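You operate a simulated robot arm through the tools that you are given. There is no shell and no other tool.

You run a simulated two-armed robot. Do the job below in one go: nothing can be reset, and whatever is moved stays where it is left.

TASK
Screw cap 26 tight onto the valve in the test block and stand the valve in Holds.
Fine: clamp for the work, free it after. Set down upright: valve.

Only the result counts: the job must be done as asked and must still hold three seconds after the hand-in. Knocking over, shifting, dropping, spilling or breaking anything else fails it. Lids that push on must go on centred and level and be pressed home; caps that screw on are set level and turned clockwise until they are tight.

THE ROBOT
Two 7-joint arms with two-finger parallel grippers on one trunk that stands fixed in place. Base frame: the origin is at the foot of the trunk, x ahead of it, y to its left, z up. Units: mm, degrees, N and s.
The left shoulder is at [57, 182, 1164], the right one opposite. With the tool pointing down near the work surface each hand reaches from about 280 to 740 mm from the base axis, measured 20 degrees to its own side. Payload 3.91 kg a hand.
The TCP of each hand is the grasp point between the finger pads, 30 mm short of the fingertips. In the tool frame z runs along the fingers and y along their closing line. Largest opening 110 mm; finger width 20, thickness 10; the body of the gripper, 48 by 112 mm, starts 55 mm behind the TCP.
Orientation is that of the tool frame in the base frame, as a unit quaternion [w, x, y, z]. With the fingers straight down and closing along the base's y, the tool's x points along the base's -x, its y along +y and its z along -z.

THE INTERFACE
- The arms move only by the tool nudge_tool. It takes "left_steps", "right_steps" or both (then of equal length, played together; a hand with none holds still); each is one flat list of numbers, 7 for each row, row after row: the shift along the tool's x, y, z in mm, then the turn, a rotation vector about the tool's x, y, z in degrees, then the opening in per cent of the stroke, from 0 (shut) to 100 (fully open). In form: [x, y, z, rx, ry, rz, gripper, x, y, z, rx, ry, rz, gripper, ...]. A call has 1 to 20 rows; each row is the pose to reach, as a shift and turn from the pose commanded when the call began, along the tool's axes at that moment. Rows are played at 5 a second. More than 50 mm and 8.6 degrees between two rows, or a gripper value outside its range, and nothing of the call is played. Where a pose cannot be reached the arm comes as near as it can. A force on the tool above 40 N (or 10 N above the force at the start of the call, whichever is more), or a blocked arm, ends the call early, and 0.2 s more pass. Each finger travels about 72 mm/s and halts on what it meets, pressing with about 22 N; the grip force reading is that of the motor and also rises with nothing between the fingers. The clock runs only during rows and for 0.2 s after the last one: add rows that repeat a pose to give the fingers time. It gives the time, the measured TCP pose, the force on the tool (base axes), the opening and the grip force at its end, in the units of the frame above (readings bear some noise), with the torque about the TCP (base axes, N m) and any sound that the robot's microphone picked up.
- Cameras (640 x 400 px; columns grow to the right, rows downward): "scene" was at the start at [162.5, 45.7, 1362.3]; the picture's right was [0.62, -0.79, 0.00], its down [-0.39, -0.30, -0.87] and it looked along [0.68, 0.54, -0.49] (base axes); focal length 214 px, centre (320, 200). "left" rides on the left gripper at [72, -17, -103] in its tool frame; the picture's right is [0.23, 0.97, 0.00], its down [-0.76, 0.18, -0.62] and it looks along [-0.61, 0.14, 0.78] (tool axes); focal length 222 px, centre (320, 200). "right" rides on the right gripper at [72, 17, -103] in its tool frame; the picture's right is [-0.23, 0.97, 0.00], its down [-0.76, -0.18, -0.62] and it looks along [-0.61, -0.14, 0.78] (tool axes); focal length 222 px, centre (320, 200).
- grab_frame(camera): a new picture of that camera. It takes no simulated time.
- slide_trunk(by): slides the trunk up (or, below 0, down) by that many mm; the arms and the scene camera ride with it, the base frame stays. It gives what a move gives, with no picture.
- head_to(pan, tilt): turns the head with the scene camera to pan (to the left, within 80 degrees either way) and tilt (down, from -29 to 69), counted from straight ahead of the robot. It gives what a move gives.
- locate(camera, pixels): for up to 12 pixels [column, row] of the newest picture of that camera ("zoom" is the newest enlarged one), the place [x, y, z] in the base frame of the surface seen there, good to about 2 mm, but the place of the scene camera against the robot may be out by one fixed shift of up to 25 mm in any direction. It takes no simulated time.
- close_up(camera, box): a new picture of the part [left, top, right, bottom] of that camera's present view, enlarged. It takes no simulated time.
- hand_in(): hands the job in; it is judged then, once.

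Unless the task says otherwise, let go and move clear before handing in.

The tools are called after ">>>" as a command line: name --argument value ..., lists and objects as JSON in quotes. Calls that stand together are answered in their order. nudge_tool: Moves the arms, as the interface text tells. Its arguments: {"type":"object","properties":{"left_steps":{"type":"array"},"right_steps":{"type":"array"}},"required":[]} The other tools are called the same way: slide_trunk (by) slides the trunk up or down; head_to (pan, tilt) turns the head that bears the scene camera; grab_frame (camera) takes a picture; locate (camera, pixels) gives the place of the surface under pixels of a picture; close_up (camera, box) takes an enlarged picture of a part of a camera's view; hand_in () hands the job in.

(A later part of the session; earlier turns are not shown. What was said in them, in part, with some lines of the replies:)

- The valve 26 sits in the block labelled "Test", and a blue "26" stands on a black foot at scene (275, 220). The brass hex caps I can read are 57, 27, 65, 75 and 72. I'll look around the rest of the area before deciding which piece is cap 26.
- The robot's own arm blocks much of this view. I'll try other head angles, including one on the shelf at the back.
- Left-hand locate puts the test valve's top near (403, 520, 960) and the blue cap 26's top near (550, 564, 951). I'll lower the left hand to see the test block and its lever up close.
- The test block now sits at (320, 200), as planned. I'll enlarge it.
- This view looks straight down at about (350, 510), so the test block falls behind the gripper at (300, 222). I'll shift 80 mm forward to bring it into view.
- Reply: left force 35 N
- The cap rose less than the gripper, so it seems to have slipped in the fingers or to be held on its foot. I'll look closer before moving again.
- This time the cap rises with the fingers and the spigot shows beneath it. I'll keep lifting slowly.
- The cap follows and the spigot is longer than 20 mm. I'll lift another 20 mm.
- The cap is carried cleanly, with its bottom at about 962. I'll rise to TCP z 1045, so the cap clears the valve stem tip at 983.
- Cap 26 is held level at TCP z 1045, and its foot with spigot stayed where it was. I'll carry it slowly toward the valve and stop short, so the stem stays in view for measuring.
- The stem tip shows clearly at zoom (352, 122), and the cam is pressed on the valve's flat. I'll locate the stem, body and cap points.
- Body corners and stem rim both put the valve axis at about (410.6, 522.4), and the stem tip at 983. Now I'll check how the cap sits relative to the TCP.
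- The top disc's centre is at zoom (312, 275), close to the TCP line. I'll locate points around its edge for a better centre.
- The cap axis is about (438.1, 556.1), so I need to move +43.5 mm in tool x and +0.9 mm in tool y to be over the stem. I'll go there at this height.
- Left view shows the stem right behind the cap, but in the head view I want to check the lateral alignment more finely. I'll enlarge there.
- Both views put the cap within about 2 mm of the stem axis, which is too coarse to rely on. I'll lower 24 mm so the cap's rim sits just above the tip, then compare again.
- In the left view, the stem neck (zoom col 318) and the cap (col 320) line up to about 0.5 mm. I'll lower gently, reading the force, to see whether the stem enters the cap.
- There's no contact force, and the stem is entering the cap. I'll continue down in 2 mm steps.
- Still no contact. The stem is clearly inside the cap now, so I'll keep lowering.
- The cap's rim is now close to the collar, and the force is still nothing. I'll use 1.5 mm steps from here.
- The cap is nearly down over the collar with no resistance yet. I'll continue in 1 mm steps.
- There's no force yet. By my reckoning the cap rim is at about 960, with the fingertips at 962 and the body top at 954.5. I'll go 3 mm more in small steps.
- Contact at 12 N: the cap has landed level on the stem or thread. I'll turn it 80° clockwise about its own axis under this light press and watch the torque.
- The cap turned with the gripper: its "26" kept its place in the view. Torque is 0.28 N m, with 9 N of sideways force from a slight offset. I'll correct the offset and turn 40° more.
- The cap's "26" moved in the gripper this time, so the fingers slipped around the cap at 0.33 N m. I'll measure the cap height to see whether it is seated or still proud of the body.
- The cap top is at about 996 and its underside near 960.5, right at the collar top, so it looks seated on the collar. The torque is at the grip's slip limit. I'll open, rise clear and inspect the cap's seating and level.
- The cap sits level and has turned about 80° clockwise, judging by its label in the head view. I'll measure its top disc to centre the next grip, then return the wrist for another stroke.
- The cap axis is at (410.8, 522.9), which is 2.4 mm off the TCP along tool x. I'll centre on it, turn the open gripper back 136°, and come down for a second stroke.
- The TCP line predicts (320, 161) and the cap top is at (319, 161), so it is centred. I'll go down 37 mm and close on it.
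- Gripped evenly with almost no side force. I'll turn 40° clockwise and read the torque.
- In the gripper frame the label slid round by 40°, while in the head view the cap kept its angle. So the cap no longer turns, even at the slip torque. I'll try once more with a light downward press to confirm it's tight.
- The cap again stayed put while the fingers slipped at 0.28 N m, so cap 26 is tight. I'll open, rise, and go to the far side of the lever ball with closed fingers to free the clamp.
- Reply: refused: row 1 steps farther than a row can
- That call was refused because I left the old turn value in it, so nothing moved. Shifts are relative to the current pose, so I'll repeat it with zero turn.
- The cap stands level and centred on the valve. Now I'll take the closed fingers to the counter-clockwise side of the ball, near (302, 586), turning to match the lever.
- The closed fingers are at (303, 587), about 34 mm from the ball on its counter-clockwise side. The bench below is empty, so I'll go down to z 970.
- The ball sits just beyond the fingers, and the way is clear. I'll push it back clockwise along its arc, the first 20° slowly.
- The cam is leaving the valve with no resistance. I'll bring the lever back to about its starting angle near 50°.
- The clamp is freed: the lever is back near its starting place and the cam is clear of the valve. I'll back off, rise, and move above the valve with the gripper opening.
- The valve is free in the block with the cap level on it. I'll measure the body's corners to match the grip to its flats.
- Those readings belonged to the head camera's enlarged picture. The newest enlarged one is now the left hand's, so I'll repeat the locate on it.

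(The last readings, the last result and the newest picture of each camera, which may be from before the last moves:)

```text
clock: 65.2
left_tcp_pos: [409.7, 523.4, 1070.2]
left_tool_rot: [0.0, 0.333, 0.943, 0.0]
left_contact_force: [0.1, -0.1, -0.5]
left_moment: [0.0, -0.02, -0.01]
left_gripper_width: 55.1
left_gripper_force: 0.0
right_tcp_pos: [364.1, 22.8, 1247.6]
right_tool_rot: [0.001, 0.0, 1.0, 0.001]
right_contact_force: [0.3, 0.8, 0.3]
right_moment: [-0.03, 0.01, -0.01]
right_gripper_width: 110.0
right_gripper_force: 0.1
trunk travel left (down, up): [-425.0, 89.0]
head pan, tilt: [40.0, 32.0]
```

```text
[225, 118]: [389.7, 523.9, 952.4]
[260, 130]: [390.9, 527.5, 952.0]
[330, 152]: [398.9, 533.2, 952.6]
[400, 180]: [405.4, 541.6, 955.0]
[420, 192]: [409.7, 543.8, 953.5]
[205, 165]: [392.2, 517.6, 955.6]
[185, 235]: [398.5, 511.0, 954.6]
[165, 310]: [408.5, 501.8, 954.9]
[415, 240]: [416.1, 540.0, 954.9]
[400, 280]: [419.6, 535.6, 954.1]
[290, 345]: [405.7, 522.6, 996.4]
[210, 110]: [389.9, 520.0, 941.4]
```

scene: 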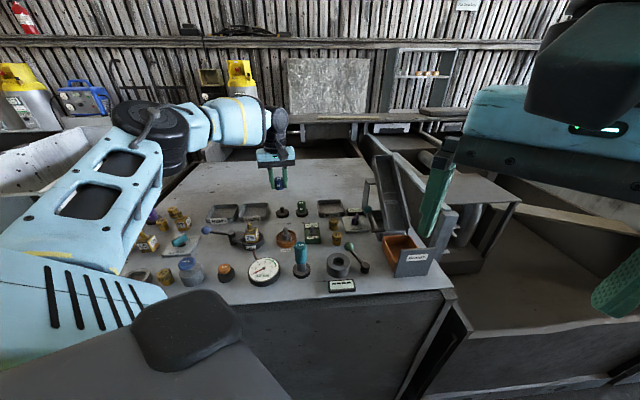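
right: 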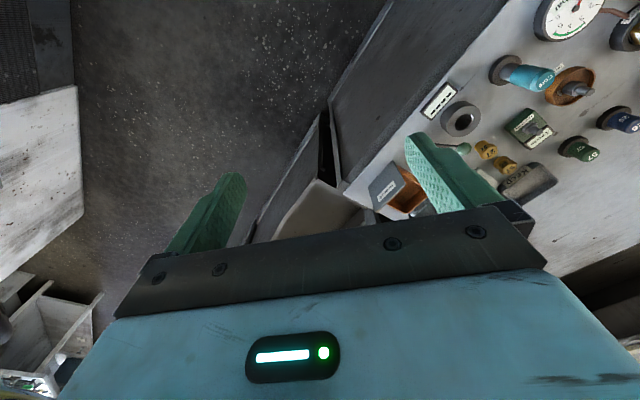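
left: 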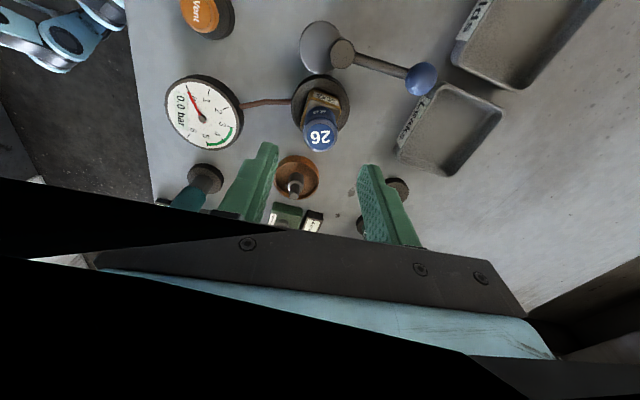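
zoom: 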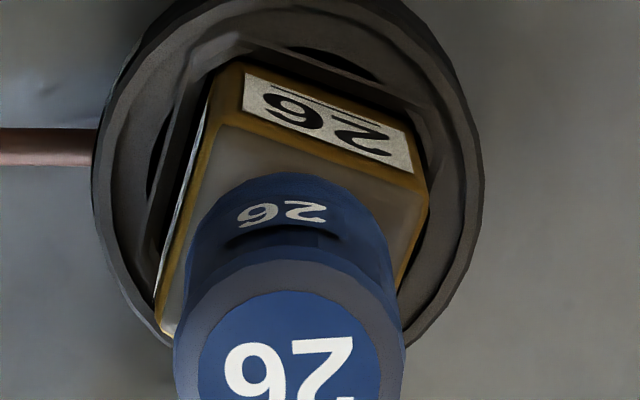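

The body's flats lie at 45° and 135° with its top at 954. I'll turn the gripper 6° to match, move 0.7 mm, and go down to z 960, which keeps the tips 5 mm above the ring.

>>> nudge_tool --left_steps '[0.7, 0, 0, 0, 0, 6.1, 50, 0.7, 0, 30, 0, 0, 6.1, 50, 0.7, 0, 60, 0, 0, 6.1, 50, 0.7, 0, 85, 0, 0, 6.1, 50, 0.7, 0, 100, 0, 0, 6.1, 50, 0.7, 0, 110, 0, 0, 6.1, 50, 0.7, 0, 110, 0, 0, 6.1, 50]'

>>> grab_frame --camera "left"

>>> close_up --camera "scene" --box '[215, 195, 285, 250]'

```text
clock: 66.8
left_tcp_pos: [410.2, 524.1, 960.2]
left_tool_rot: [0.0, 0.383, 0.924, -0.001]
left_contact_force: [0.1, -0.2, -0.8]
left_moment: [-0.04, -0.04, -0.03]
left_gripper_width: 55.3
left_gripper_force: 0.0
right_tcp_pos: [364.8, 22.0, 1247.2]
right_tool_rot: [0.001, -0.001, 1.0, 0.0]
right_contact_force: [0.2, 0.1, -0.8]
right_moment: [0.0, -0.02, -0.01]
right_gripper_width: 110.0
right_gripper_force: 0.1
trunk travel left (down, up): [-425.0, 89.0]
head pan, tilt: [40.0, 32.0]
```

```text
taken
```

left: 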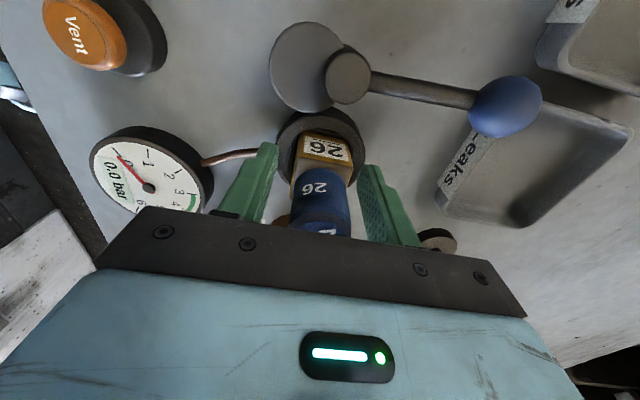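

```text
7.27 times, centred on (250, 222) of scene
```

zoom: 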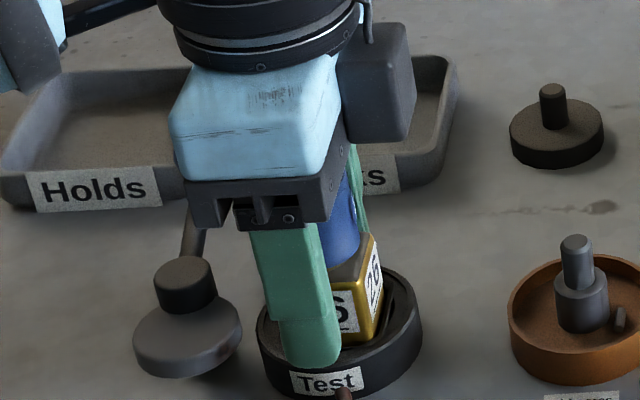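

The valve body is between the fingers, roughly centred and square with them. I'll close on it slowly.

>>> nudge_tool --left_steps '[0, 0, 0, 0, 0, 0, 40, 0, 0, 0, 0, 0, 0, 32, 0, 0, 0, 0, 0, 0, 27, 0, 0, 0, 0, 0, 0, 20, 0, 0, 0, 0, 0, 0, 0, 0, 0, 0, 0, 0, 0, 0, 0, 0, 0, 0, 0, 0, 0]'

>>> grab_frame --camera "left"

>>> close_up --camera "left" --box '[250, 90, 390, 240]'

```text
clock: 68.4
left_tcp_pos: [409.7, 524.7, 961.0]
left_tool_rot: [0.0, 0.383, 0.924, -0.001]
left_contact_force: [-0.5, -0.1, 0.6]
left_moment: [0.01, 0.02, -0.01]
left_gripper_width: 33.6
left_gripper_force: 22.3
right_tcp_pos: [364.6, 23.6, 1248.0]
right_tool_rot: [0.0, 0.001, 1.0, 0.0]
right_contact_force: [0.0, -0.3, -0.1]
right_moment: [-0.01, -0.01, -0.02]
right_gripper_width: 110.1
right_gripper_force: 0.1
trunk travel left (down, up): [-425.0, 89.0]
head pan, tilt: [40.0, 32.0]
```

```text
taken
```

left: 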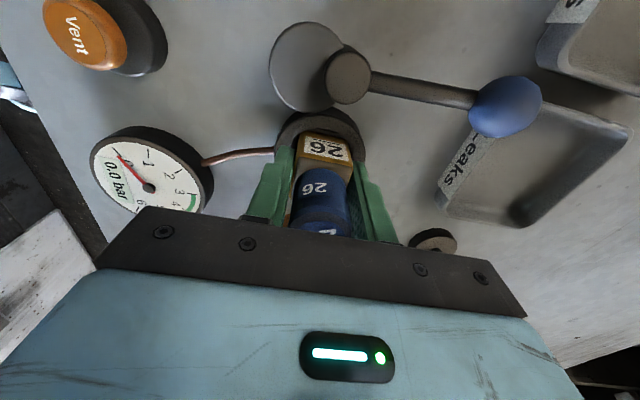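

```text
2.67 times, centred on (320, 165) of left
```

zoom: 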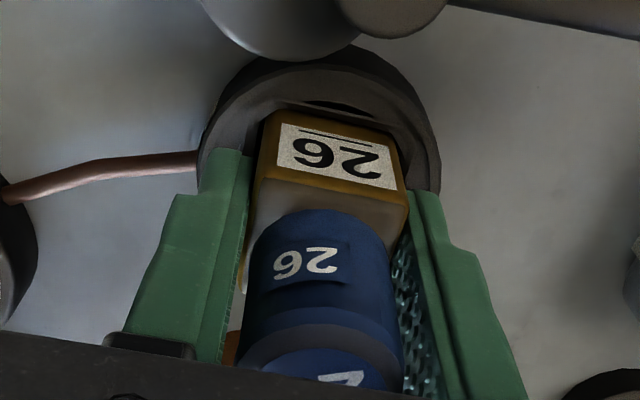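

Gripped at 33.6 mm across the flats with no net force. I'll lift slowly, 3 mm a row.

>>> nudge_tool --left_steps '[0, 0, -2, 0, 0, 0, 0, 0, 0, -4, 0, 0, 0, 0, 0, 0, -6, 0, 0, 0, 0, 0, 0, -9, 0, 0, 0, 0, 0, 0, -12, 0, 0, 0, 0, 0, 0, -15, 0, 0, 0, 0]'

>>> close_up --camera "scene" --box '[215, 185, 285, 245]'

>>> close_up --camera "left" --box '[250, 90, 390, 240]'

```text
clock: 69.8
left_tcp_pos: [409.3, 523.7, 975.5]
left_tool_rot: [0.001, 0.383, 0.924, 0.0]
left_contact_force: [0.3, 0.5, -3.0]
left_moment: [0.0, -0.01, -0.03]
left_gripper_width: 33.7
left_gripper_force: 22.3
right_tcp_pos: [363.7, 23.3, 1248.0]
right_tool_rot: [0.0, 0.001, 1.0, -0.001]
right_contact_force: [-0.7, 0.3, -0.2]
right_moment: [0.01, 0.02, -0.01]
right_gripper_width: 109.8
right_gripper_force: 0.0
trunk travel left (down, up): [-425.0, 89.0]
head pan, tilt: [40.0, 32.0]
```

```text
6.67 times, centred on (250, 215) of scene
```

zoom: 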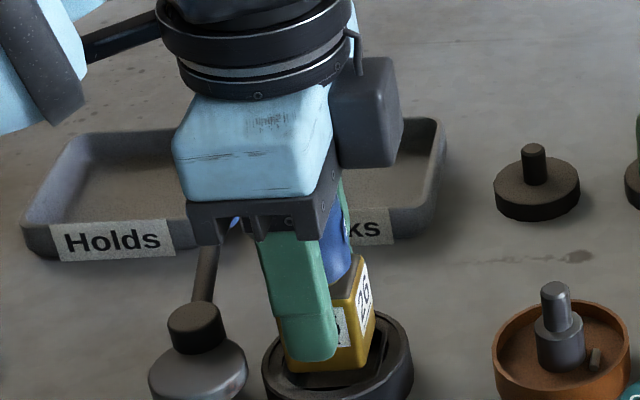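

```text
2.67 times, centred on (320, 165) of left
```

zoom: 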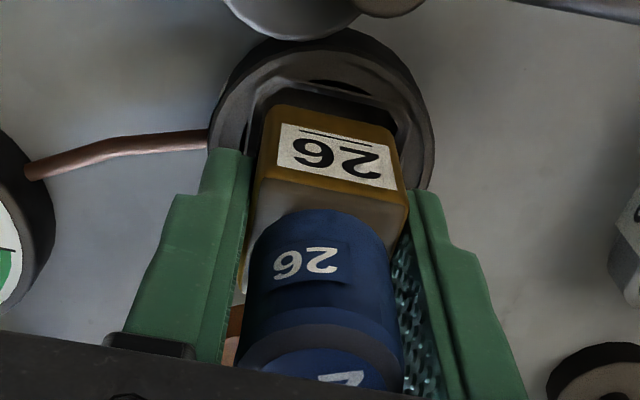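

The valve comes up cleanly, weighing about 3 N. I'll raise it to TCP z 1050, so it clears the lever ball.

>>> nudge_tool --left_steps '[0, 0, -5, 0, 0, 0, 0, 0, 0, -11, 0, 0, 0, 0, 0, 0, -18, 0, 0, 0, 0, 0, 0, -26, 0, 0, 0, 0, 0, 0, -34, 0, 0, 0, 0, 0, 0, -43, 0, 0, 0, 0, 0, 0, -52, 0, 0, 0, 0, 0, 0, -61, 0, 0, 0, 0, 0, 0, -70, 0, 0, 0, 0, 0, 0, -76, 0, 0, 0, 0]'

>>> close_up --camera "scene" --box '[205, 150, 295, 245]'

>>> grab_frame --camera "left"

```text
clock: 72.0
left_tcp_pos: [410.1, 524.5, 1050.4]
left_tool_rot: [0.0, 0.382, 0.924, 0.0]
left_contact_force: [-0.1, -0.4, -2.8]
left_moment: [0.02, 0.01, 0.02]
left_gripper_width: 34.0
left_gripper_force: 21.8
right_tcp_pos: [365.2, 23.7, 1247.4]
right_tool_rot: [0.0, -0.001, 1.0, 0.001]
right_contact_force: [-0.3, 0.2, 0.4]
right_moment: [0.01, -0.01, -0.01]
right_gripper_width: 109.8
right_gripper_force: 0.1
trunk travel left (down, up): [-425.0, 89.0]
head pan, tilt: [40.0, 32.0]
```

```text
4.21 times, centred on (250, 198) of scene
```

zoom: 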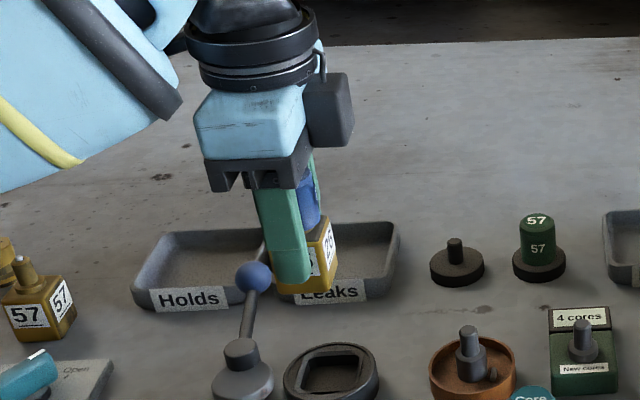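

```text
taken
```

left: 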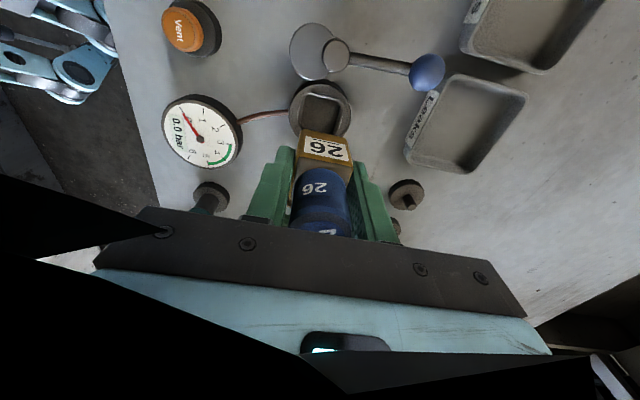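

The valve with its cap hangs upright and the recess in the block is empty. I'll carry it to a point just short of the Holds tray at the same height and measure the tray.

>>> nudge_tool --left_steps '[6, 11, 0, 0, 0, 0, 0, 15, 28, 0, 0, 0, 0, 0, 25, 47, 0, 0, 0, 0, 0, 35, 67, 0, 0, 0, 0, 0, 45, 86, 0, 0, 0, 0, 0, 55, 106, 0, 0, 0, 0, 0, 65, 125, 0, 0, 0, 0, 0, 72, 138, 0, 0, 0, 0, 0, 75.3, 144.6, 0, 0, 0, 0, 0, 75.3, 144.6, 0, 0, 0, 0, 0]'

>>> grab_frame --camera "left"

>>> close_up --camera "scene" --box '[190, 140, 290, 245]'

```text
clock: 74.2
left_tcp_pos: [458.5, 679.2, 1051.3]
left_tool_rot: [-0.001, 0.383, 0.924, 0.0]
left_contact_force: [-0.2, 0.6, -2.9]
left_moment: [0.03, -0.01, 0.03]
left_gripper_width: 33.7
left_gripper_force: 21.8
right_tcp_pos: [365.8, 22.7, 1247.1]
right_tool_rot: [0.0, 0.0, 1.0, 0.0]
right_contact_force: [-0.2, -0.7, 0.7]
right_moment: [0.03, -0.03, 0.01]
right_gripper_width: 110.1
right_gripper_force: 0.0
trunk travel left (down, up): [-425.0, 89.0]
head pan, tilt: [40.0, 32.0]
```

```text
taken
```

left: 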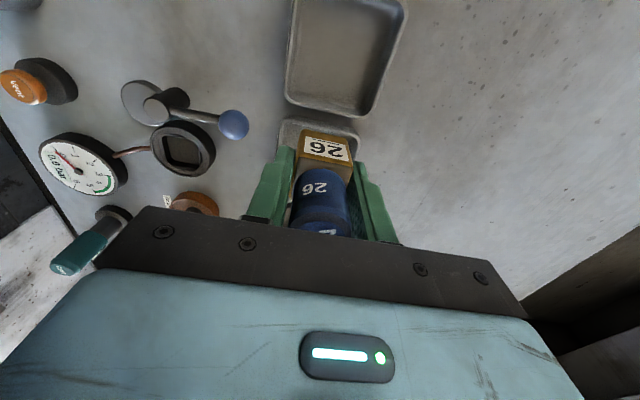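

```text
3.81 times, centred on (240, 192) of scene
```

zoom: 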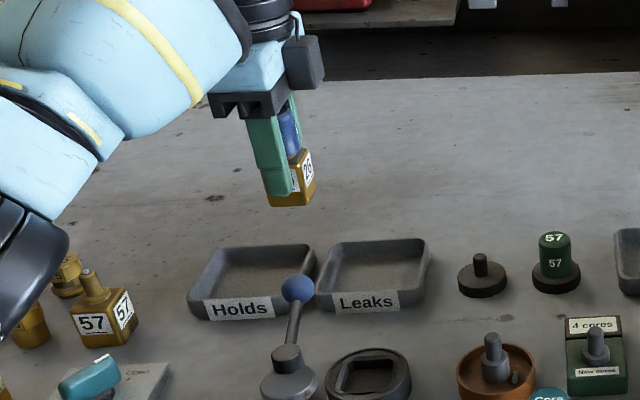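

The Holds tray is the upper one, with corners at (287, 95), (368, 114) and (404, 12); Leaks is below it. I'll locate its corners and floor.

>>> locate --camera "left" --pixels '[[287, 96], [366, 115], [404, 14], [293, 10], [325, 107], [386, 65], [290, 50], [340, 55], [320, 85], [360, 30], [310, 40], [350, 85]]'

>>> close_up --camera "left" --box '[270, 0, 430, 130]'

```text
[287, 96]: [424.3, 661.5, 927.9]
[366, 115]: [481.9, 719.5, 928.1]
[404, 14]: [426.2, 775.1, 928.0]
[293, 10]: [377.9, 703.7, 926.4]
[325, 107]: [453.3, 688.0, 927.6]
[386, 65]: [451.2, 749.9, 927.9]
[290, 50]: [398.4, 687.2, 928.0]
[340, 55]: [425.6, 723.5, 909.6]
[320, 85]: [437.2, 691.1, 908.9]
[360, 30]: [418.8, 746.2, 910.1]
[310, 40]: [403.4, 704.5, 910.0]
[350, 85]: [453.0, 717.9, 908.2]
```

```text
3.08 times, centred on (350, 65) of left
```

zoom: 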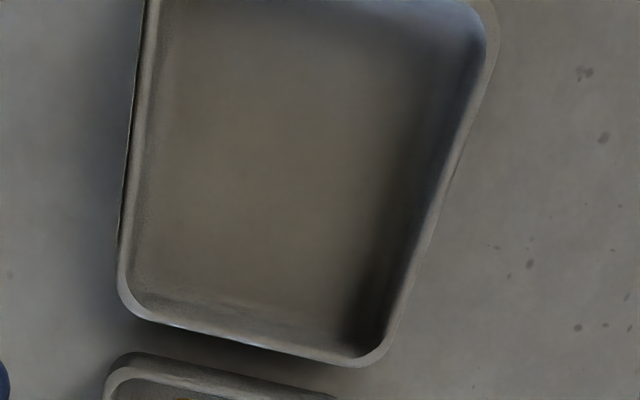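

The tray's rim corners give a centre of about (425, 718), sides of 82 mm at 45°, rim at 928 and floor at 909. I'll move over it at (426, 716) and check that the arm actually gets there.

>>> nudge_tool --left_steps '[12, 1, 0, 0, 0, 0, 0, 28, 2, 0, 0, 0, 0, 0, 42, 2.7, 0, 0, 0, 0, 0, 49, 3, 0, 0, 0, 0, 0, 49, 3, 0, 0, 0, 0, 0]'

>>> grab_frame --camera "left"

>>> close_up --camera "scene" --box '[170, 140, 270, 245]'

```text
clock: 75.4
left_tcp_pos: [425.5, 716.0, 1052.5]
left_tool_rot: [0.0, 0.383, 0.924, 0.0]
left_contact_force: [0.1, -0.3, -2.7]
left_moment: [0.01, 0.01, -0.01]
left_gripper_width: 33.9
left_gripper_force: 22.0
right_tcp_pos: [365.3, 22.6, 1247.2]
right_tool_rot: [0.001, 0.0, 1.0, 0.0]
right_contact_force: [-0.1, 0.2, 0.4]
right_moment: [0.01, 0.0, -0.02]
right_gripper_width: 110.1
right_gripper_force: 0.1
trunk travel left (down, up): [-425.0, 89.0]
head pan, tilt: [40.0, 32.0]
```

```text
taken
```

left: 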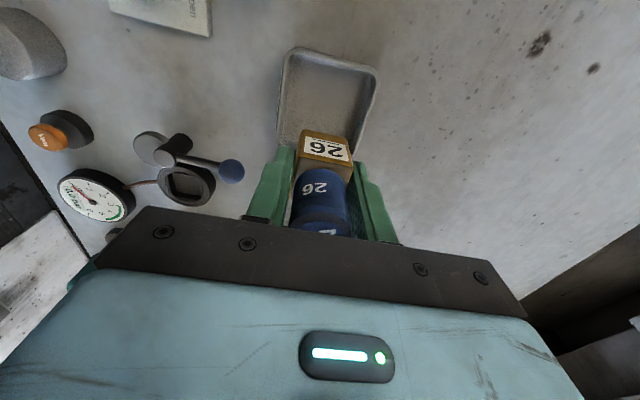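

```text
3.81 times, centred on (220, 192) of scene
```

zoom: 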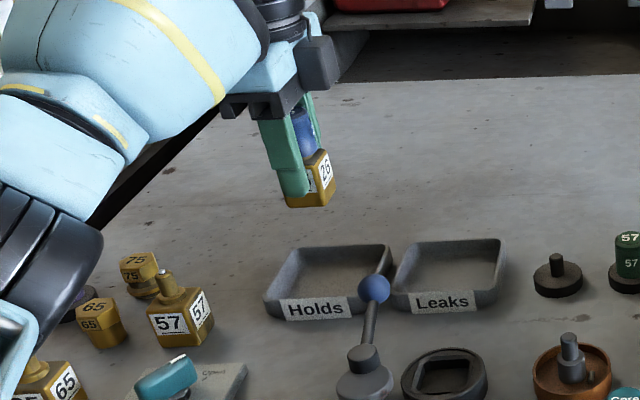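

The arm reached (425.5, 716). Before lowering, I'll check the whole arm's clearance over the left side of the bench.

>>> grab_frame --camera "scene"

>>> grab_frame --camera "right"

```text
taken
```

scene: 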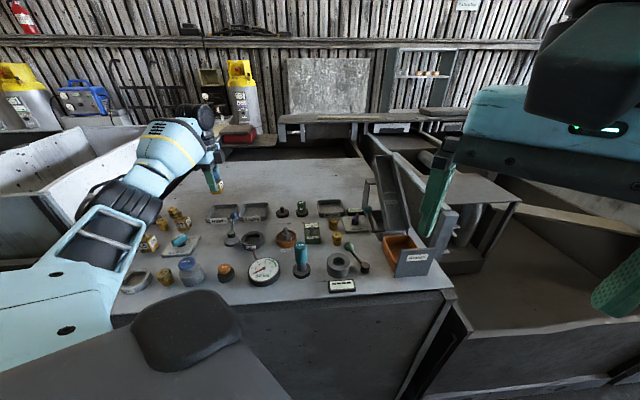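

```text
taken
```

right: 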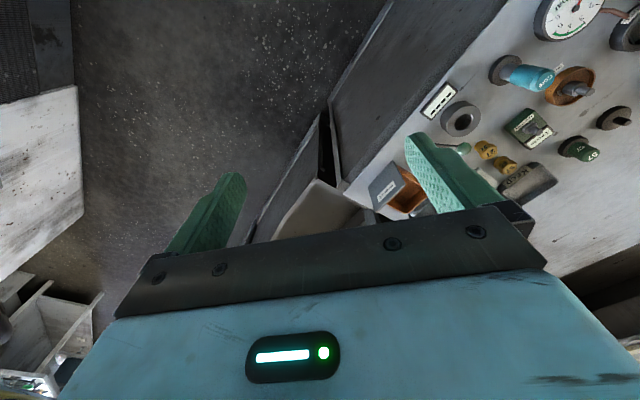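

The arm is nearly straight here. I'll locate points on the elbow and forearm to see their height over the brass parts at the left.

>>> locate --camera "scene" --pixels '[[150, 215], [135, 245], [125, 265], [110, 245], [160, 185], [145, 190], [190, 160], [148, 243], [172, 213], [118, 285], [150, 200], [157, 218]]'

>>> close_up --camera "scene" --box '[80, 150, 240, 270]'

```text
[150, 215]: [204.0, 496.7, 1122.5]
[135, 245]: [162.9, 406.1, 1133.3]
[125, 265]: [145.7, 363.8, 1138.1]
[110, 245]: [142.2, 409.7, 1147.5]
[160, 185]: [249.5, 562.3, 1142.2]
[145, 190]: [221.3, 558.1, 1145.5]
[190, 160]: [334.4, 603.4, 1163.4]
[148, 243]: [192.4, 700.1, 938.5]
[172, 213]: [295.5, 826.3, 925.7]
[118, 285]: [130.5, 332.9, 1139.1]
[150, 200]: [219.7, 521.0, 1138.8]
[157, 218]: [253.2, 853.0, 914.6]
```

```text
3.33 times, centred on (160, 210) of scene
```

zoom: 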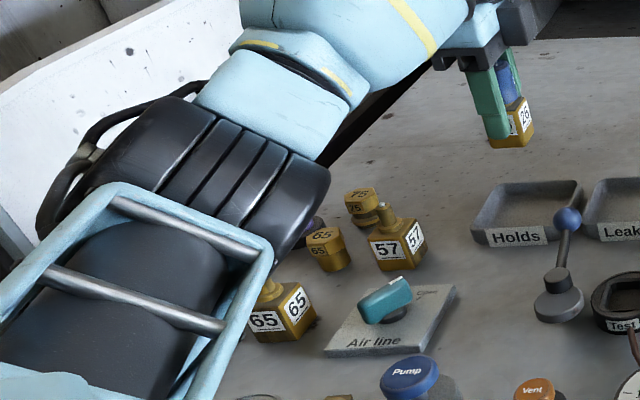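

The elbow's visible surfaces are at about 1120–1150. I'll check its lower edge, since lowering the hand may lower the elbow over the pump button and brass parts.

>>> locate --camera "zoom" --pixels '[[325, 175], [322, 205], [305, 235], [285, 258], [262, 275], [245, 300], [225, 330], [340, 130], [350, 108], [420, 65], [230, 240], [160, 385]]'

>>> locate --camera "scene" --pixels '[[186, 262], [200, 275], [164, 275], [180, 240], [183, 220], [150, 240], [225, 270], [135, 285], [168, 222], [178, 210], [190, 285], [155, 293]]'

```text
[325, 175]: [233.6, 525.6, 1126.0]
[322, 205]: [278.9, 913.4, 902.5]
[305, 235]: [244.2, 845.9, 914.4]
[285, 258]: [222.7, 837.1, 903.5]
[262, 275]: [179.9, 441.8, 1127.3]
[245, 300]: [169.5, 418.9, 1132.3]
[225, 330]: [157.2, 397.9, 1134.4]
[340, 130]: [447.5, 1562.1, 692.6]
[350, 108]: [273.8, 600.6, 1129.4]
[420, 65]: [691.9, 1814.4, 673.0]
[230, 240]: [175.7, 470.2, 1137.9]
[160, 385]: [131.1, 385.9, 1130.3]
```

```text
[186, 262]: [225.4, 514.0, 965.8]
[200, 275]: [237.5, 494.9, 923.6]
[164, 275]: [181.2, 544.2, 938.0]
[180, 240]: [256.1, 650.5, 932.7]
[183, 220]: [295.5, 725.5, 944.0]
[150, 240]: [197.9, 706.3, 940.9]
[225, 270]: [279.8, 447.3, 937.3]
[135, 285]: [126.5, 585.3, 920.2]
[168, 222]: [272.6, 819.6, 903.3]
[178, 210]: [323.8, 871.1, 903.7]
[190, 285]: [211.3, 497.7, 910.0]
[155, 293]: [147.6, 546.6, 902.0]
```

Corrected for the head camera's offset, the elbow underside should have about 100 mm clearance, so a 95 mm descent of the hand is acceptable if I check on the way. Next I'll measure how far the valve's base hangs below the TCP.

>>> close_up --camera "scene" --box '[195, 155, 235, 200]'

```text
8.89 times, centred on (215, 178) of scene
```

zoom: 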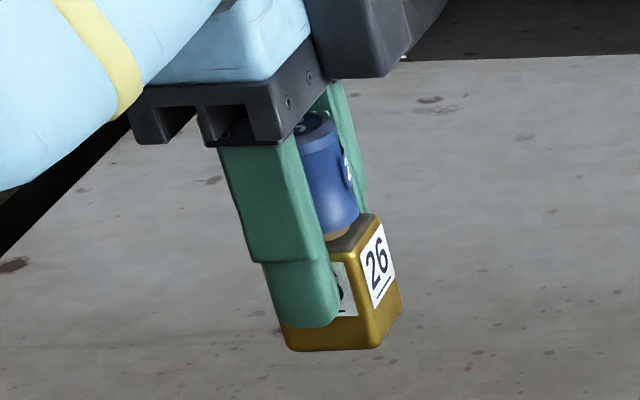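

>>> locate --camera "zoom" --pixels '[[345, 345], [360, 342], [375, 340], [398, 305], [300, 342], [310, 320], [345, 240], [370, 225], [355, 262], [320, 120], [385, 325], [330, 335]]'

```text
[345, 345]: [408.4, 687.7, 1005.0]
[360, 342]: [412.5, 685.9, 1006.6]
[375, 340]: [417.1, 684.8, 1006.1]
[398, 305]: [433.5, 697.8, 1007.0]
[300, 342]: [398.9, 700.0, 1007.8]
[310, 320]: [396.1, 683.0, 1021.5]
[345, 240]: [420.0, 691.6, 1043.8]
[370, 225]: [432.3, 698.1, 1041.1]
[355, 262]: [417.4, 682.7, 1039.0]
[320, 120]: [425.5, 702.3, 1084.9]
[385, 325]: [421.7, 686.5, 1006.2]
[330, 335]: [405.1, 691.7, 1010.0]
```

The valve's base hangs 44 mm below the TCP, so it should touch the tray floor at TCP z of about 953. I'll lower 60 mm first and recheck the arm and tray clearances.

>>> nudge_tool --left_steps '[0, 0, 6, 0, 0, 0, 0, 0, 0, 14, 0, 0, 0, 0, 0, 0, 23, 0, 0, 0, 0, 0, 0, 32, 0, 0, 0, 0, 0, 0, 41, 0, 0, 0, 0, 0, 0, 50, 0, 0, 0, 0, 0, 0, 57, 0, 0, 0, 0, 0, 0, 60, 0, 0, 0, 0]'

>>> grab_frame --camera "scene"

>>> close_up --camera "scene" --box '[100, 150, 260, 270]'

>>> grab_frame --camera "left"

```text
clock: 77.2
left_tcp_pos: [426.3, 715.6, 992.3]
left_tool_rot: [0.0, 0.383, 0.924, 0.0]
left_contact_force: [0.5, -0.3, -3.3]
left_moment: [0.0, 0.01, 0.0]
left_gripper_width: 33.9
left_gripper_force: 21.9
right_tcp_pos: [364.2, 24.2, 1247.0]
right_tool_rot: [-0.001, 0.0, 1.0, 0.0]
right_contact_force: [-0.4, -0.4, -1.2]
right_moment: [0.0, -0.03, 0.03]
right_gripper_width: 110.0
right_gripper_force: 0.0
trunk travel left (down, up): [-425.0, 89.0]
head pan, tilt: [40.0, 32.0]
```

```text
taken
```

scene: 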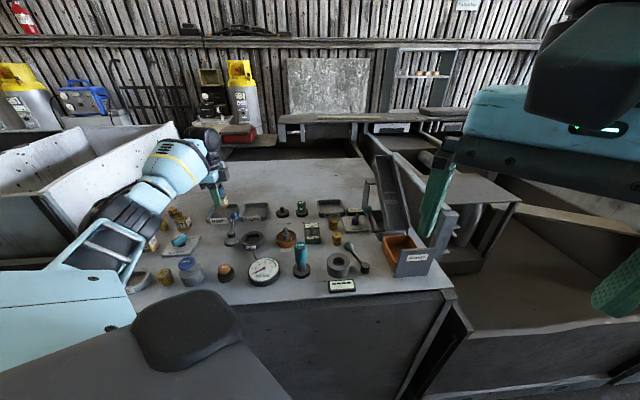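

```text
3.33 times, centred on (180, 210) of scene
```

zoom: 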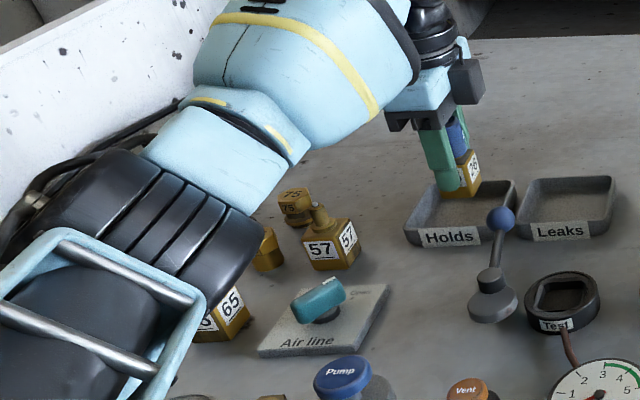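

```text
taken
```

left: 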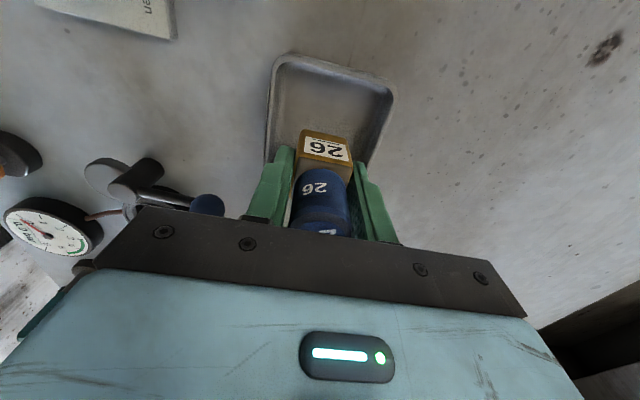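

The valve is over the tray and aligned with it. I'll check the elbow's silhouette heights again.

>>> locate --camera "zoom" --pixels '[[255, 220], [240, 245], [205, 300], [190, 330], [165, 370], [300, 160], [280, 170], [380, 112], [345, 130], [230, 260], [150, 270], [120, 200]]'

```text
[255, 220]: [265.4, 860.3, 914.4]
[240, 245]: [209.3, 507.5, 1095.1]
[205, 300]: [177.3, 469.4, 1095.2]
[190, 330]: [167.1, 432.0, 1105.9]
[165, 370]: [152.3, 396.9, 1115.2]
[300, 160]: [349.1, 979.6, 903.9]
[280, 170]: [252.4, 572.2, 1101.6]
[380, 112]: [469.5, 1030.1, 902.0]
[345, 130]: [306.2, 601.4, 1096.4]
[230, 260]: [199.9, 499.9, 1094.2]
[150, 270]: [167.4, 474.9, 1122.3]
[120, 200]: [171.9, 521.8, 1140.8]
```

The silhouette dropped only about 32 mm, so another 39 mm is safe. I'll lower 30 mm more and then feel for the floor.

>>> nudge_tool --left_steps '[0, 0, 5, 0, 0, 0, 0, 0, 0, 12, 0, 0, 0, 0, 0, 0, 19, 0, 0, 0, 0, 0, 0, 26, 0, 0, 0, 0, 0, 0, 31, 0, 0, 0, 0, 0, 0, 34, 0, 0, 0, 0]'

>>> close_up --camera "scene" --box '[190, 175, 260, 235]'

>>> close_up --camera "left" --box '[240, 20, 420, 220]'

```text
clock: 78.6
left_tcp_pos: [425.7, 715.8, 957.6]
left_tool_rot: [0.001, 0.383, 0.924, 0.0]
left_contact_force: [-0.4, -0.7, -3.5]
left_moment: [0.0, -0.01, -0.02]
left_gripper_width: 33.9
left_gripper_force: 21.9
right_tcp_pos: [365.5, 23.7, 1247.9]
right_tool_rot: [0.0, 0.0, 1.0, 0.001]
right_contact_force: [0.0, 0.6, 0.1]
right_moment: [-0.01, -0.02, -0.02]
right_gripper_width: 109.7
right_gripper_force: 0.0
trunk travel left (down, up): [-425.0, 89.0]
head pan, tilt: [40.0, 32.0]
```

```text
6.67 times, centred on (225, 205) of scene
```

zoom: 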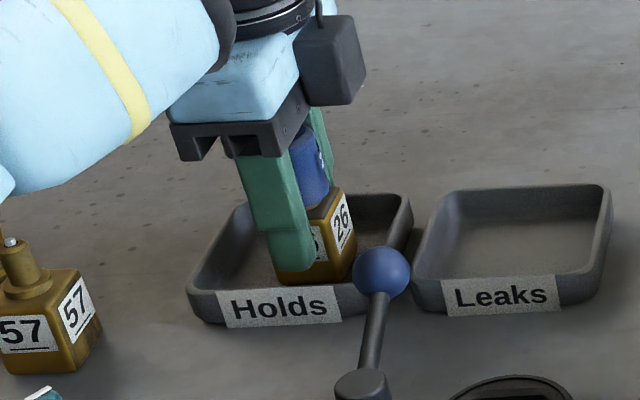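

```text
2.00 times, centred on (330, 120) of left
```

zoom: 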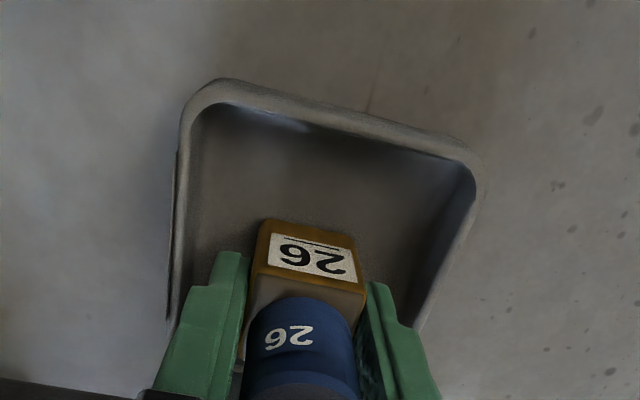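

The valve is about 4–5 mm above the tray floor, with the fingertips inside the rim. I'll lower in 1 mm steps until the force changes.

>>> nudge_tool --left_steps '[0, 0, 1, 0, 0, 0, 0, 0, 0, 2, 0, 0, 0, 0, 0, 0, 3, 0, 0, 0, 0, 0, 0, 4, 0, 0, 0, 0]'

```text
clock: 79.6
left_tcp_pos: [425.8, 715.7, 956.0]
left_tool_rot: [0.002, 0.382, 0.924, 0.001]
left_contact_force: [2.4, 4.1, 14.0]
left_moment: [-0.03, 0.08, 0.03]
left_gripper_width: 33.4
left_gripper_force: 21.8
right_tcp_pos: [362.8, 21.4, 1246.5]
right_tool_rot: [0.001, 0.001, 1.0, 0.002]
right_contact_force: [-1.3, 0.5, -1.0]
right_moment: [0.0, 0.0, 0.01]
right_gripper_width: 109.9
right_gripper_force: 0.1
trunk travel left (down, up): [-425.0, 89.0]
head pan, tilt: [40.0, 32.0]
```

The force rose to 14 N, so the valve has touched the floor. I'll ease back 1.3 mm to take off the press and check it stands level in the tray.

>>> nudge_tool --left_steps '[0, 0, -0.7, 0, 0, 0, 0, 0, 0, -1.3, 0, 0, 0, 0]'

>>> close_up --camera "scene" --box '[200, 180, 250, 225]'

>>> close_up --camera "left" --box '[240, 60, 420, 240]'

```text
clock: 80.2
left_tcp_pos: [425.2, 713.7, 955.5]
left_tool_rot: [0.001, 0.384, 0.923, 0.001]
left_contact_force: [2.4, 5.3, 13.3]
left_moment: [-0.04, -0.16, 0.08]
left_gripper_width: 33.6
left_gripper_force: 22.3
right_tcp_pos: [364.1, 22.7, 1247.3]
right_tool_rot: [0.001, 0.0, 1.0, 0.001]
right_contact_force: [-0.6, 0.0, -0.4]
right_moment: [0.01, 0.03, 0.02]
right_gripper_width: 110.3
right_gripper_force: 0.0
trunk travel left (down, up): [-425.0, 89.0]
head pan, tilt: [40.0, 32.0]
```

```text
8.89 times, centred on (225, 202) of scene
```

zoom: 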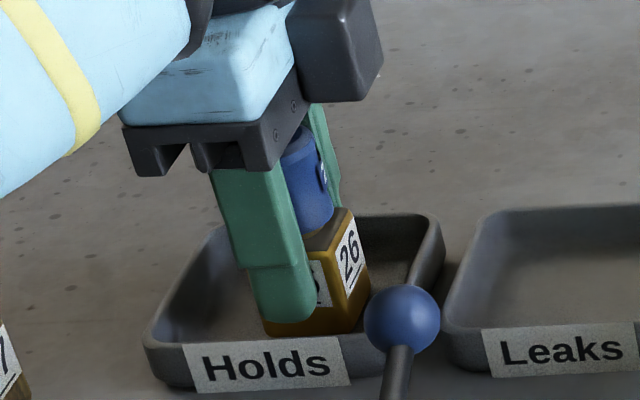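

```text
2.22 times, centred on (330, 150) of left
```

zoom: 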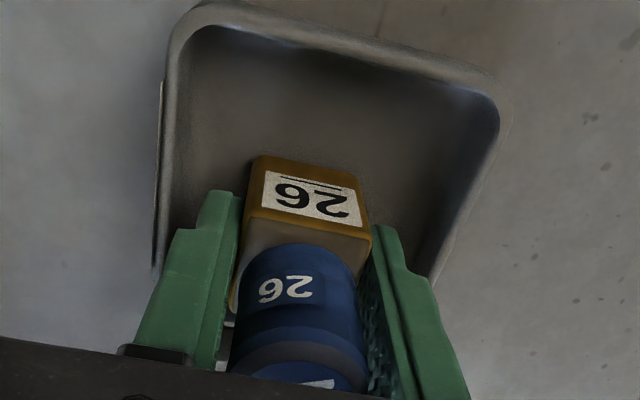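

The force still reads 13 N up and 5 N sideways, so the press hasn't eased. I'll raise another 1.5 mm and read again, and check the arm elsewhere for contact.

>>> nudge_tool --left_steps '[0, 0, -0.8, 0, 0, 0, 0, 0, 0, -1.5, 0, 0, 0, 0, 0, 0, -1.5, 0, 0, 0, 0]'

>>> grab_frame --camera "scene"

>>> close_up --camera "scene" --box '[80, 150, 260, 285]'

```text
clock: 81.0
left_tcp_pos: [425.0, 714.9, 955.7]
left_tool_rot: [0.0, 0.383, 0.924, 0.0]
left_contact_force: [1.1, 0.5, 3.7]
left_moment: [0.04, -0.15, 0.02]
left_gripper_width: 33.8
left_gripper_force: 21.8
right_tcp_pos: [363.7, 23.0, 1247.2]
right_tool_rot: [0.001, 0.0, 1.0, 0.001]
right_contact_force: [0.0, -0.6, 0.0]
right_moment: [0.01, 0.01, -0.01]
right_gripper_width: 110.0
right_gripper_force: 0.1
trunk travel left (down, up): [-425.0, 89.0]
head pan, tilt: [40.0, 32.0]
```

```text
taken
```

scene: 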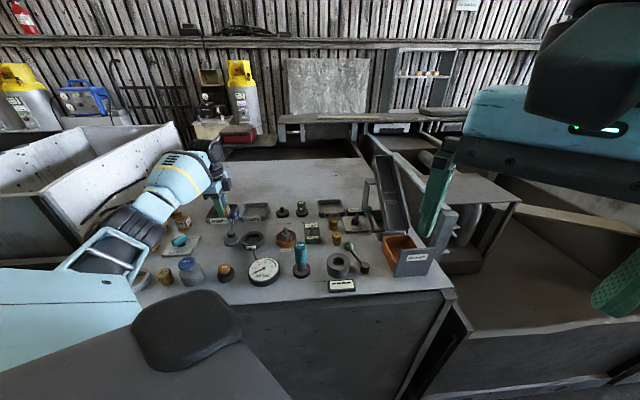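

```text
2.96 times, centred on (170, 218) of scene
```

zoom: 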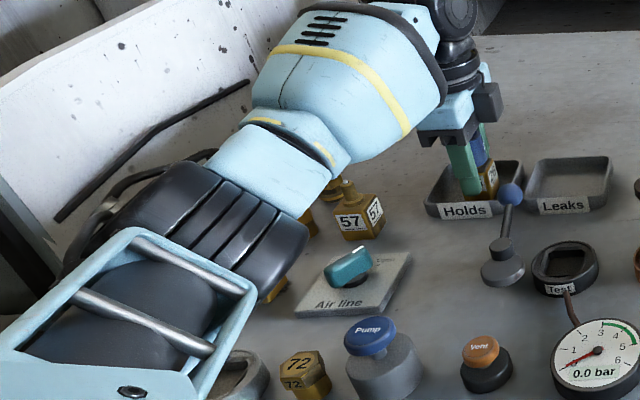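

The press is down to 3.7 N and nothing else has moved. I'll open the fingers slowly to 43 mm to release the valve.

>>> nudge_tool --left_steps '[0, 0, 0, 0, 0, 0, 32, 0, 0, 0, 0, 0, 0, 35, 0, 0, 0, 0, 0, 0, 39, 0, 0, 0, 0, 0, 0, 39, 0, 0, 0, 0, 0, 0, 39]'

>>> close_up --camera "scene" --box '[200, 180, 250, 225]'

>>> close_up --camera "left" --box '[240, 60, 420, 240]'

```text
clock: 82.2
left_tcp_pos: [427.2, 715.8, 957.1]
left_tool_rot: [0.0, 0.383, 0.924, 0.0]
left_contact_force: [0.2, -0.3, 0.2]
left_moment: [-0.01, 0.0, 0.0]
left_gripper_width: 43.1
left_gripper_force: 0.1
right_tcp_pos: [364.7, 22.1, 1247.1]
right_tool_rot: [0.0, 0.0, 1.0, 0.0]
right_contact_force: [-0.2, -0.9, 0.1]
right_moment: [0.0, -0.01, 0.01]
right_gripper_width: 110.3
right_gripper_force: 0.0
trunk travel left (down, up): [-425.0, 89.0]
head pan, tilt: [40.0, 32.0]
```

```text
8.89 times, centred on (225, 202) of scene
```

zoom: 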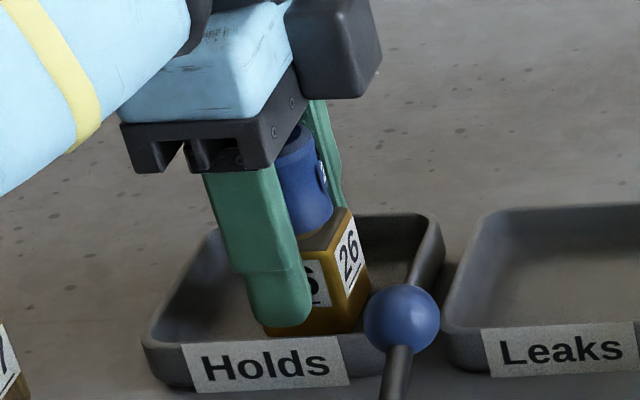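

```text
2.22 times, centred on (330, 150) of left
```

zoom: 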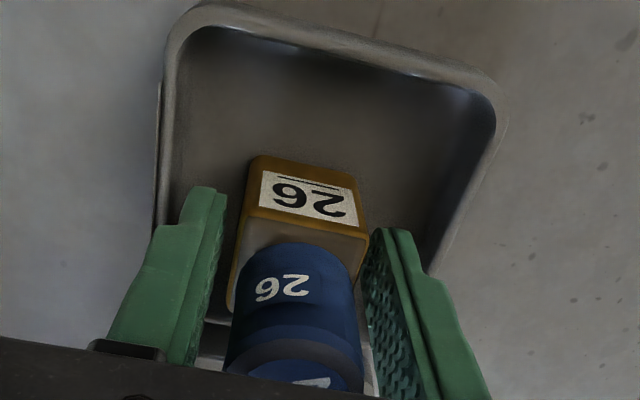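

Released: the force is zero and the valve stands in the tray with gaps on both sides. I'll rise 8 mm to bring the tips over the rim, open wider, then rise clear.

>>> nudge_tool --left_steps '[0, 0, -2, 0, 0, 0, 39, 0, 0, -5, 0, 0, 0, 39, 0, 0, -9, 0, 0, 0, 39, 0, 0, -9, 0, 0, 0, 55, 0, 0, -9, 0, 0, 0, 55]'

>>> close_up --camera "left" --box '[240, 60, 420, 240]'

>>> close_up --camera "scene" --box '[200, 180, 250, 225]'

```text
clock: 83.4
left_tcp_pos: [426.0, 715.5, 965.9]
left_tool_rot: [0.0, 0.385, 0.923, 0.0]
left_contact_force: [0.5, -0.1, 1.0]
left_moment: [-0.01, 0.0, 0.02]
left_gripper_width: 60.4
left_gripper_force: 0.0
right_tcp_pos: [365.3, 23.0, 1247.7]
right_tool_rot: [-0.001, 0.0, 1.0, 0.0]
right_contact_force: [0.7, 0.3, -0.5]
right_moment: [-0.04, -0.02, 0.05]
right_gripper_width: 109.7
right_gripper_force: 0.1
trunk travel left (down, up): [-425.0, 89.0]
head pan, tilt: [40.0, 32.0]
```

```text
2.22 times, centred on (330, 150) of left
```

zoom: 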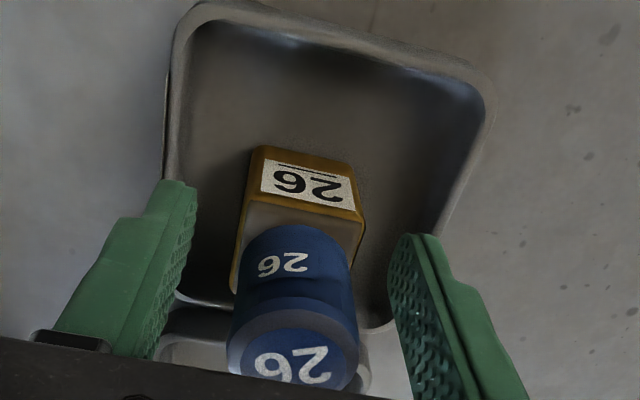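

```text
8.89 times, centred on (225, 202) of scene
```

zoom: 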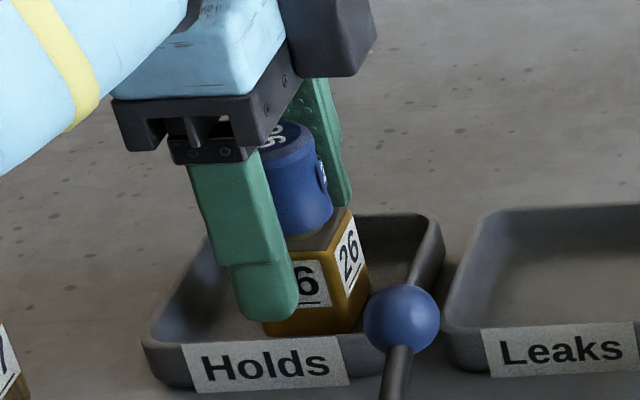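

The valve stands in Holds with clear gaps to both fingers. I'll rise straight up.

>>> nudge_tool --left_steps '[0, 0, -8, 0, 0, 0, 55, 0, 0, -20, 0, 0, 0, 55, 0, 0, -40, 0, 0, 0, 55, 0, 0, -65, 0, 0, 0, 55, 0, 0, -90, 0, 0, 0, 55, 0, 0, -110, 0, 0, 0, 55]'

>>> grab_frame --camera "left"

>>> close_up --camera "scene" --box '[200, 180, 250, 225]'

>>> close_up --camera "left" --box '[250, 40, 390, 180]'

```text
clock: 84.8
left_tcp_pos: [426.5, 715.2, 1075.9]
left_tool_rot: [-0.001, 0.383, 0.924, 0.001]
left_contact_force: [0.1, 0.4, 0.0]
left_moment: [0.0, -0.03, -0.03]
left_gripper_width: 60.4
left_gripper_force: 0.1
right_tcp_pos: [363.3, 22.9, 1247.1]
right_tool_rot: [0.001, 0.0, 1.0, 0.0]
right_contact_force: [-0.1, -0.2, 0.4]
right_moment: [-0.02, 0.0, 0.01]
right_gripper_width: 109.9
right_gripper_force: 0.0
trunk travel left (down, up): [-425.0, 89.0]
head pan, tilt: [40.0, 32.0]
```

```text
taken
```

left: 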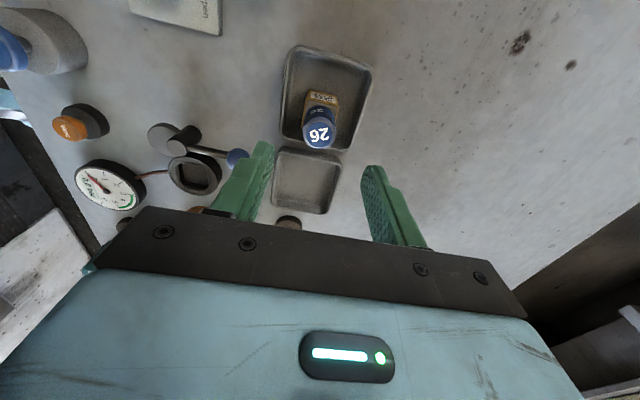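

```text
8.89 times, centred on (225, 202) of scene
```

zoom: 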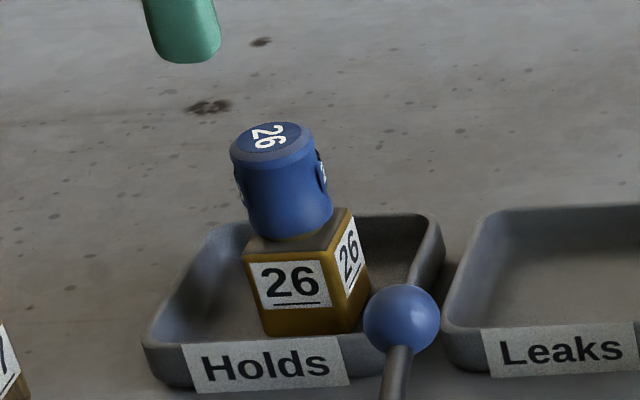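

```text
2.86 times, centred on (320, 110) of left
```

zoom: 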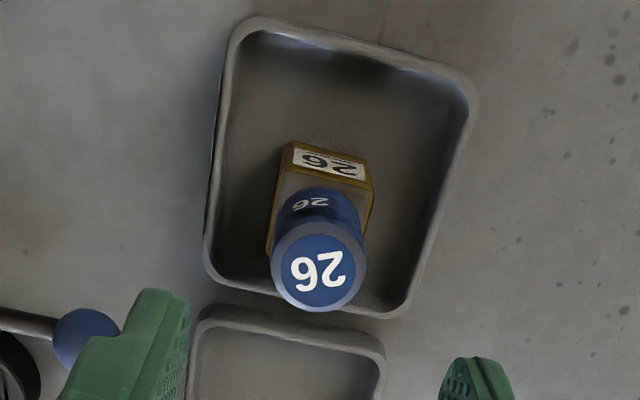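

The valve stands upright in Holds with the cap level, and the hand is clear. I'll check the cap's height and position over the body once more, and look over the rest of the bench.

>>> locate --camera "zoom" --pixels '[[280, 265], [357, 265], [318, 237], [318, 300], [318, 268], [295, 165], [345, 180], [368, 190], [280, 200], [272, 240], [318, 205], [250, 120]]'

>>> nudge_tool --left_steps '[0, 0, -30, 0, 0, 0, 55, 0, 0, -60, 0, 0, 0, 55, 0, 0, -90, 0, 0, 0, 55]'

>>> grab_frame --camera "scene"

>>> close_up --camera "scene" --box '[190, 180, 350, 290]'

>>> close_up --camera "scene" --box '[206, 190, 236, 220]'

```text
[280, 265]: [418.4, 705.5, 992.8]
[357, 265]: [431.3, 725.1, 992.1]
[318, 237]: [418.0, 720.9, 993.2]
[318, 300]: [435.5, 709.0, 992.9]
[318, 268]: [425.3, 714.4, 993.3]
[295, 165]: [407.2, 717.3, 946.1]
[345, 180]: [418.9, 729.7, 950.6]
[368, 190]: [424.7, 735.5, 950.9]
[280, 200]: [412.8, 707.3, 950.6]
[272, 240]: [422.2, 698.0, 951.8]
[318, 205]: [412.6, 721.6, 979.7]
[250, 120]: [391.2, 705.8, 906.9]
```

```text
clock: 85.6
left_tcp_pos: [427.1, 715.6, 1166.7]
left_tool_rot: [0.001, 0.384, 0.923, -0.001]
left_contact_force: [-0.5, -0.6, 0.0]
left_moment: [0.03, 0.01, 0.01]
left_gripper_width: 60.3
left_gripper_force: 0.0
right_tcp_pos: [364.8, 21.8, 1247.0]
right_tool_rot: [0.001, 0.0, 1.0, 0.001]
right_contact_force: [0.3, -0.9, -0.7]
right_moment: [-0.02, 0.0, 0.0]
right_gripper_width: 109.8
right_gripper_force: 0.1
trunk travel left (down, up): [-425.0, 89.0]
head pan, tilt: [40.0, 32.0]
```

```text
taken
```

scene: 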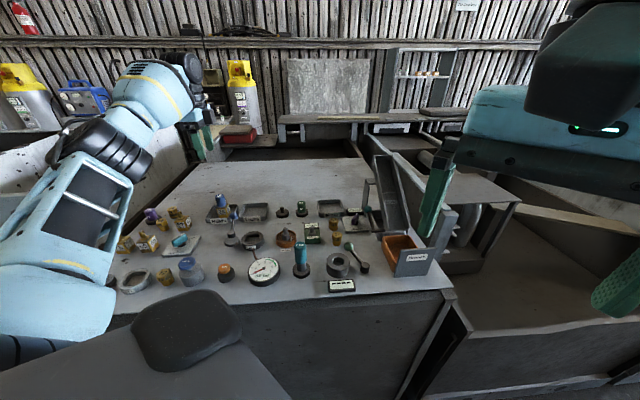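

```text
3.64 times, centred on (270, 235) of scene
```

zoom: 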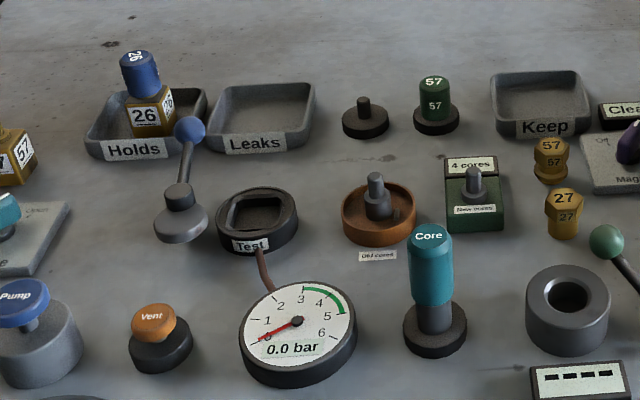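

```text
13.33 times, centred on (221, 205) of scene
```

zoom: 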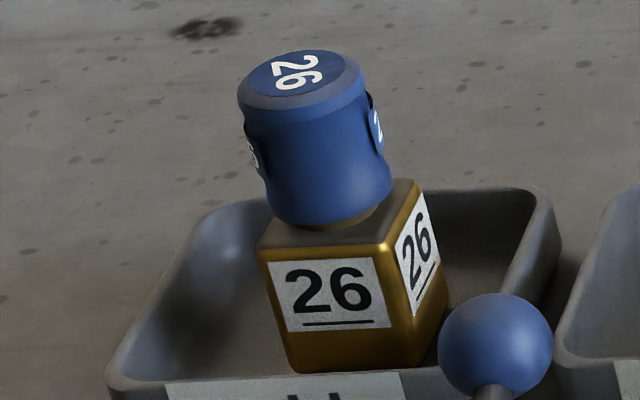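

The bench looks undisturbed and the recess is empty. I want to be sure the valve is truly upright, so I'll measure points down its vertical edges.

>>> locate --camera "zoom" --pixels '[[386, 258], [391, 290], [396, 320], [402, 355], [268, 255], [277, 300], [286, 345], [422, 195], [432, 245], [442, 300], [320, 215], [340, 365]]'

>>> locate --camera "zoom" --pixels '[[250, 105], [355, 85], [300, 55], [305, 100], [262, 200], [385, 185], [320, 150], [335, 215], [300, 80], [280, 150], [360, 150], [320, 240]]'

```text
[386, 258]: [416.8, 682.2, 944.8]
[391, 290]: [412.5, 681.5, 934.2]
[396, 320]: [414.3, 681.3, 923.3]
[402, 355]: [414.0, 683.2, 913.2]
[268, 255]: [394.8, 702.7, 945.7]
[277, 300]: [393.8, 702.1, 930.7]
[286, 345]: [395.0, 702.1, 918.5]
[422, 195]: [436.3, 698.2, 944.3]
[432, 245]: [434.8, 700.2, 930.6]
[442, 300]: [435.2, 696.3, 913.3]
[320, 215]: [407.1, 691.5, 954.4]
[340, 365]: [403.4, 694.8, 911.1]
```

```text
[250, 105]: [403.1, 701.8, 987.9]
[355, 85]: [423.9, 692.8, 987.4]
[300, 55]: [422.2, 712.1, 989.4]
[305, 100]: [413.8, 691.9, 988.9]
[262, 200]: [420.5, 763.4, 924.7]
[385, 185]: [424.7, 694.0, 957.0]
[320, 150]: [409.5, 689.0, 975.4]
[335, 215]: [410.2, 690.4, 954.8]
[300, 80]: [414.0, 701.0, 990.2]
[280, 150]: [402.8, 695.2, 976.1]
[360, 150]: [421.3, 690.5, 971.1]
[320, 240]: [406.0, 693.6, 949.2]
```

The body's edges are vertical within the measuring error, the cap top is level at about 993, and it sits on the collar. The clamp is free and both hands are clear, so I'm handing in.

>>> hand_in

```text
The job is handed in.
```

Cap 26 is screwed onto the valve from the test block, and the valve stands upright in Holds. I've handed the job in; no verdict came back.

- **Clamp:** I clamped the valve in the block while turning the cap. Afterwards I freed the clamp and put its lever back near where it started.
- **Cap:** It turned roughly 60–80° clockwise and then stopped. Two more full grips slipped at about 0.3 N m, the most this gripper could apply, without moving it. I took that as tight, but couldn't test it any harder.
- **Seating:** The cap sits level on the valve's collar, and the valve's edges measured vertical in the tray.
- **Slip while lifting the cap:** On the first lift the cap slipped in the fingers about 10 mm up. I set it back on its foot and gripped it again. The foot looked unmoved afterwards.
- **Rest of the bench:** The last overview showed nothing else on the bench knocked over or shifted, and both hands are clear.
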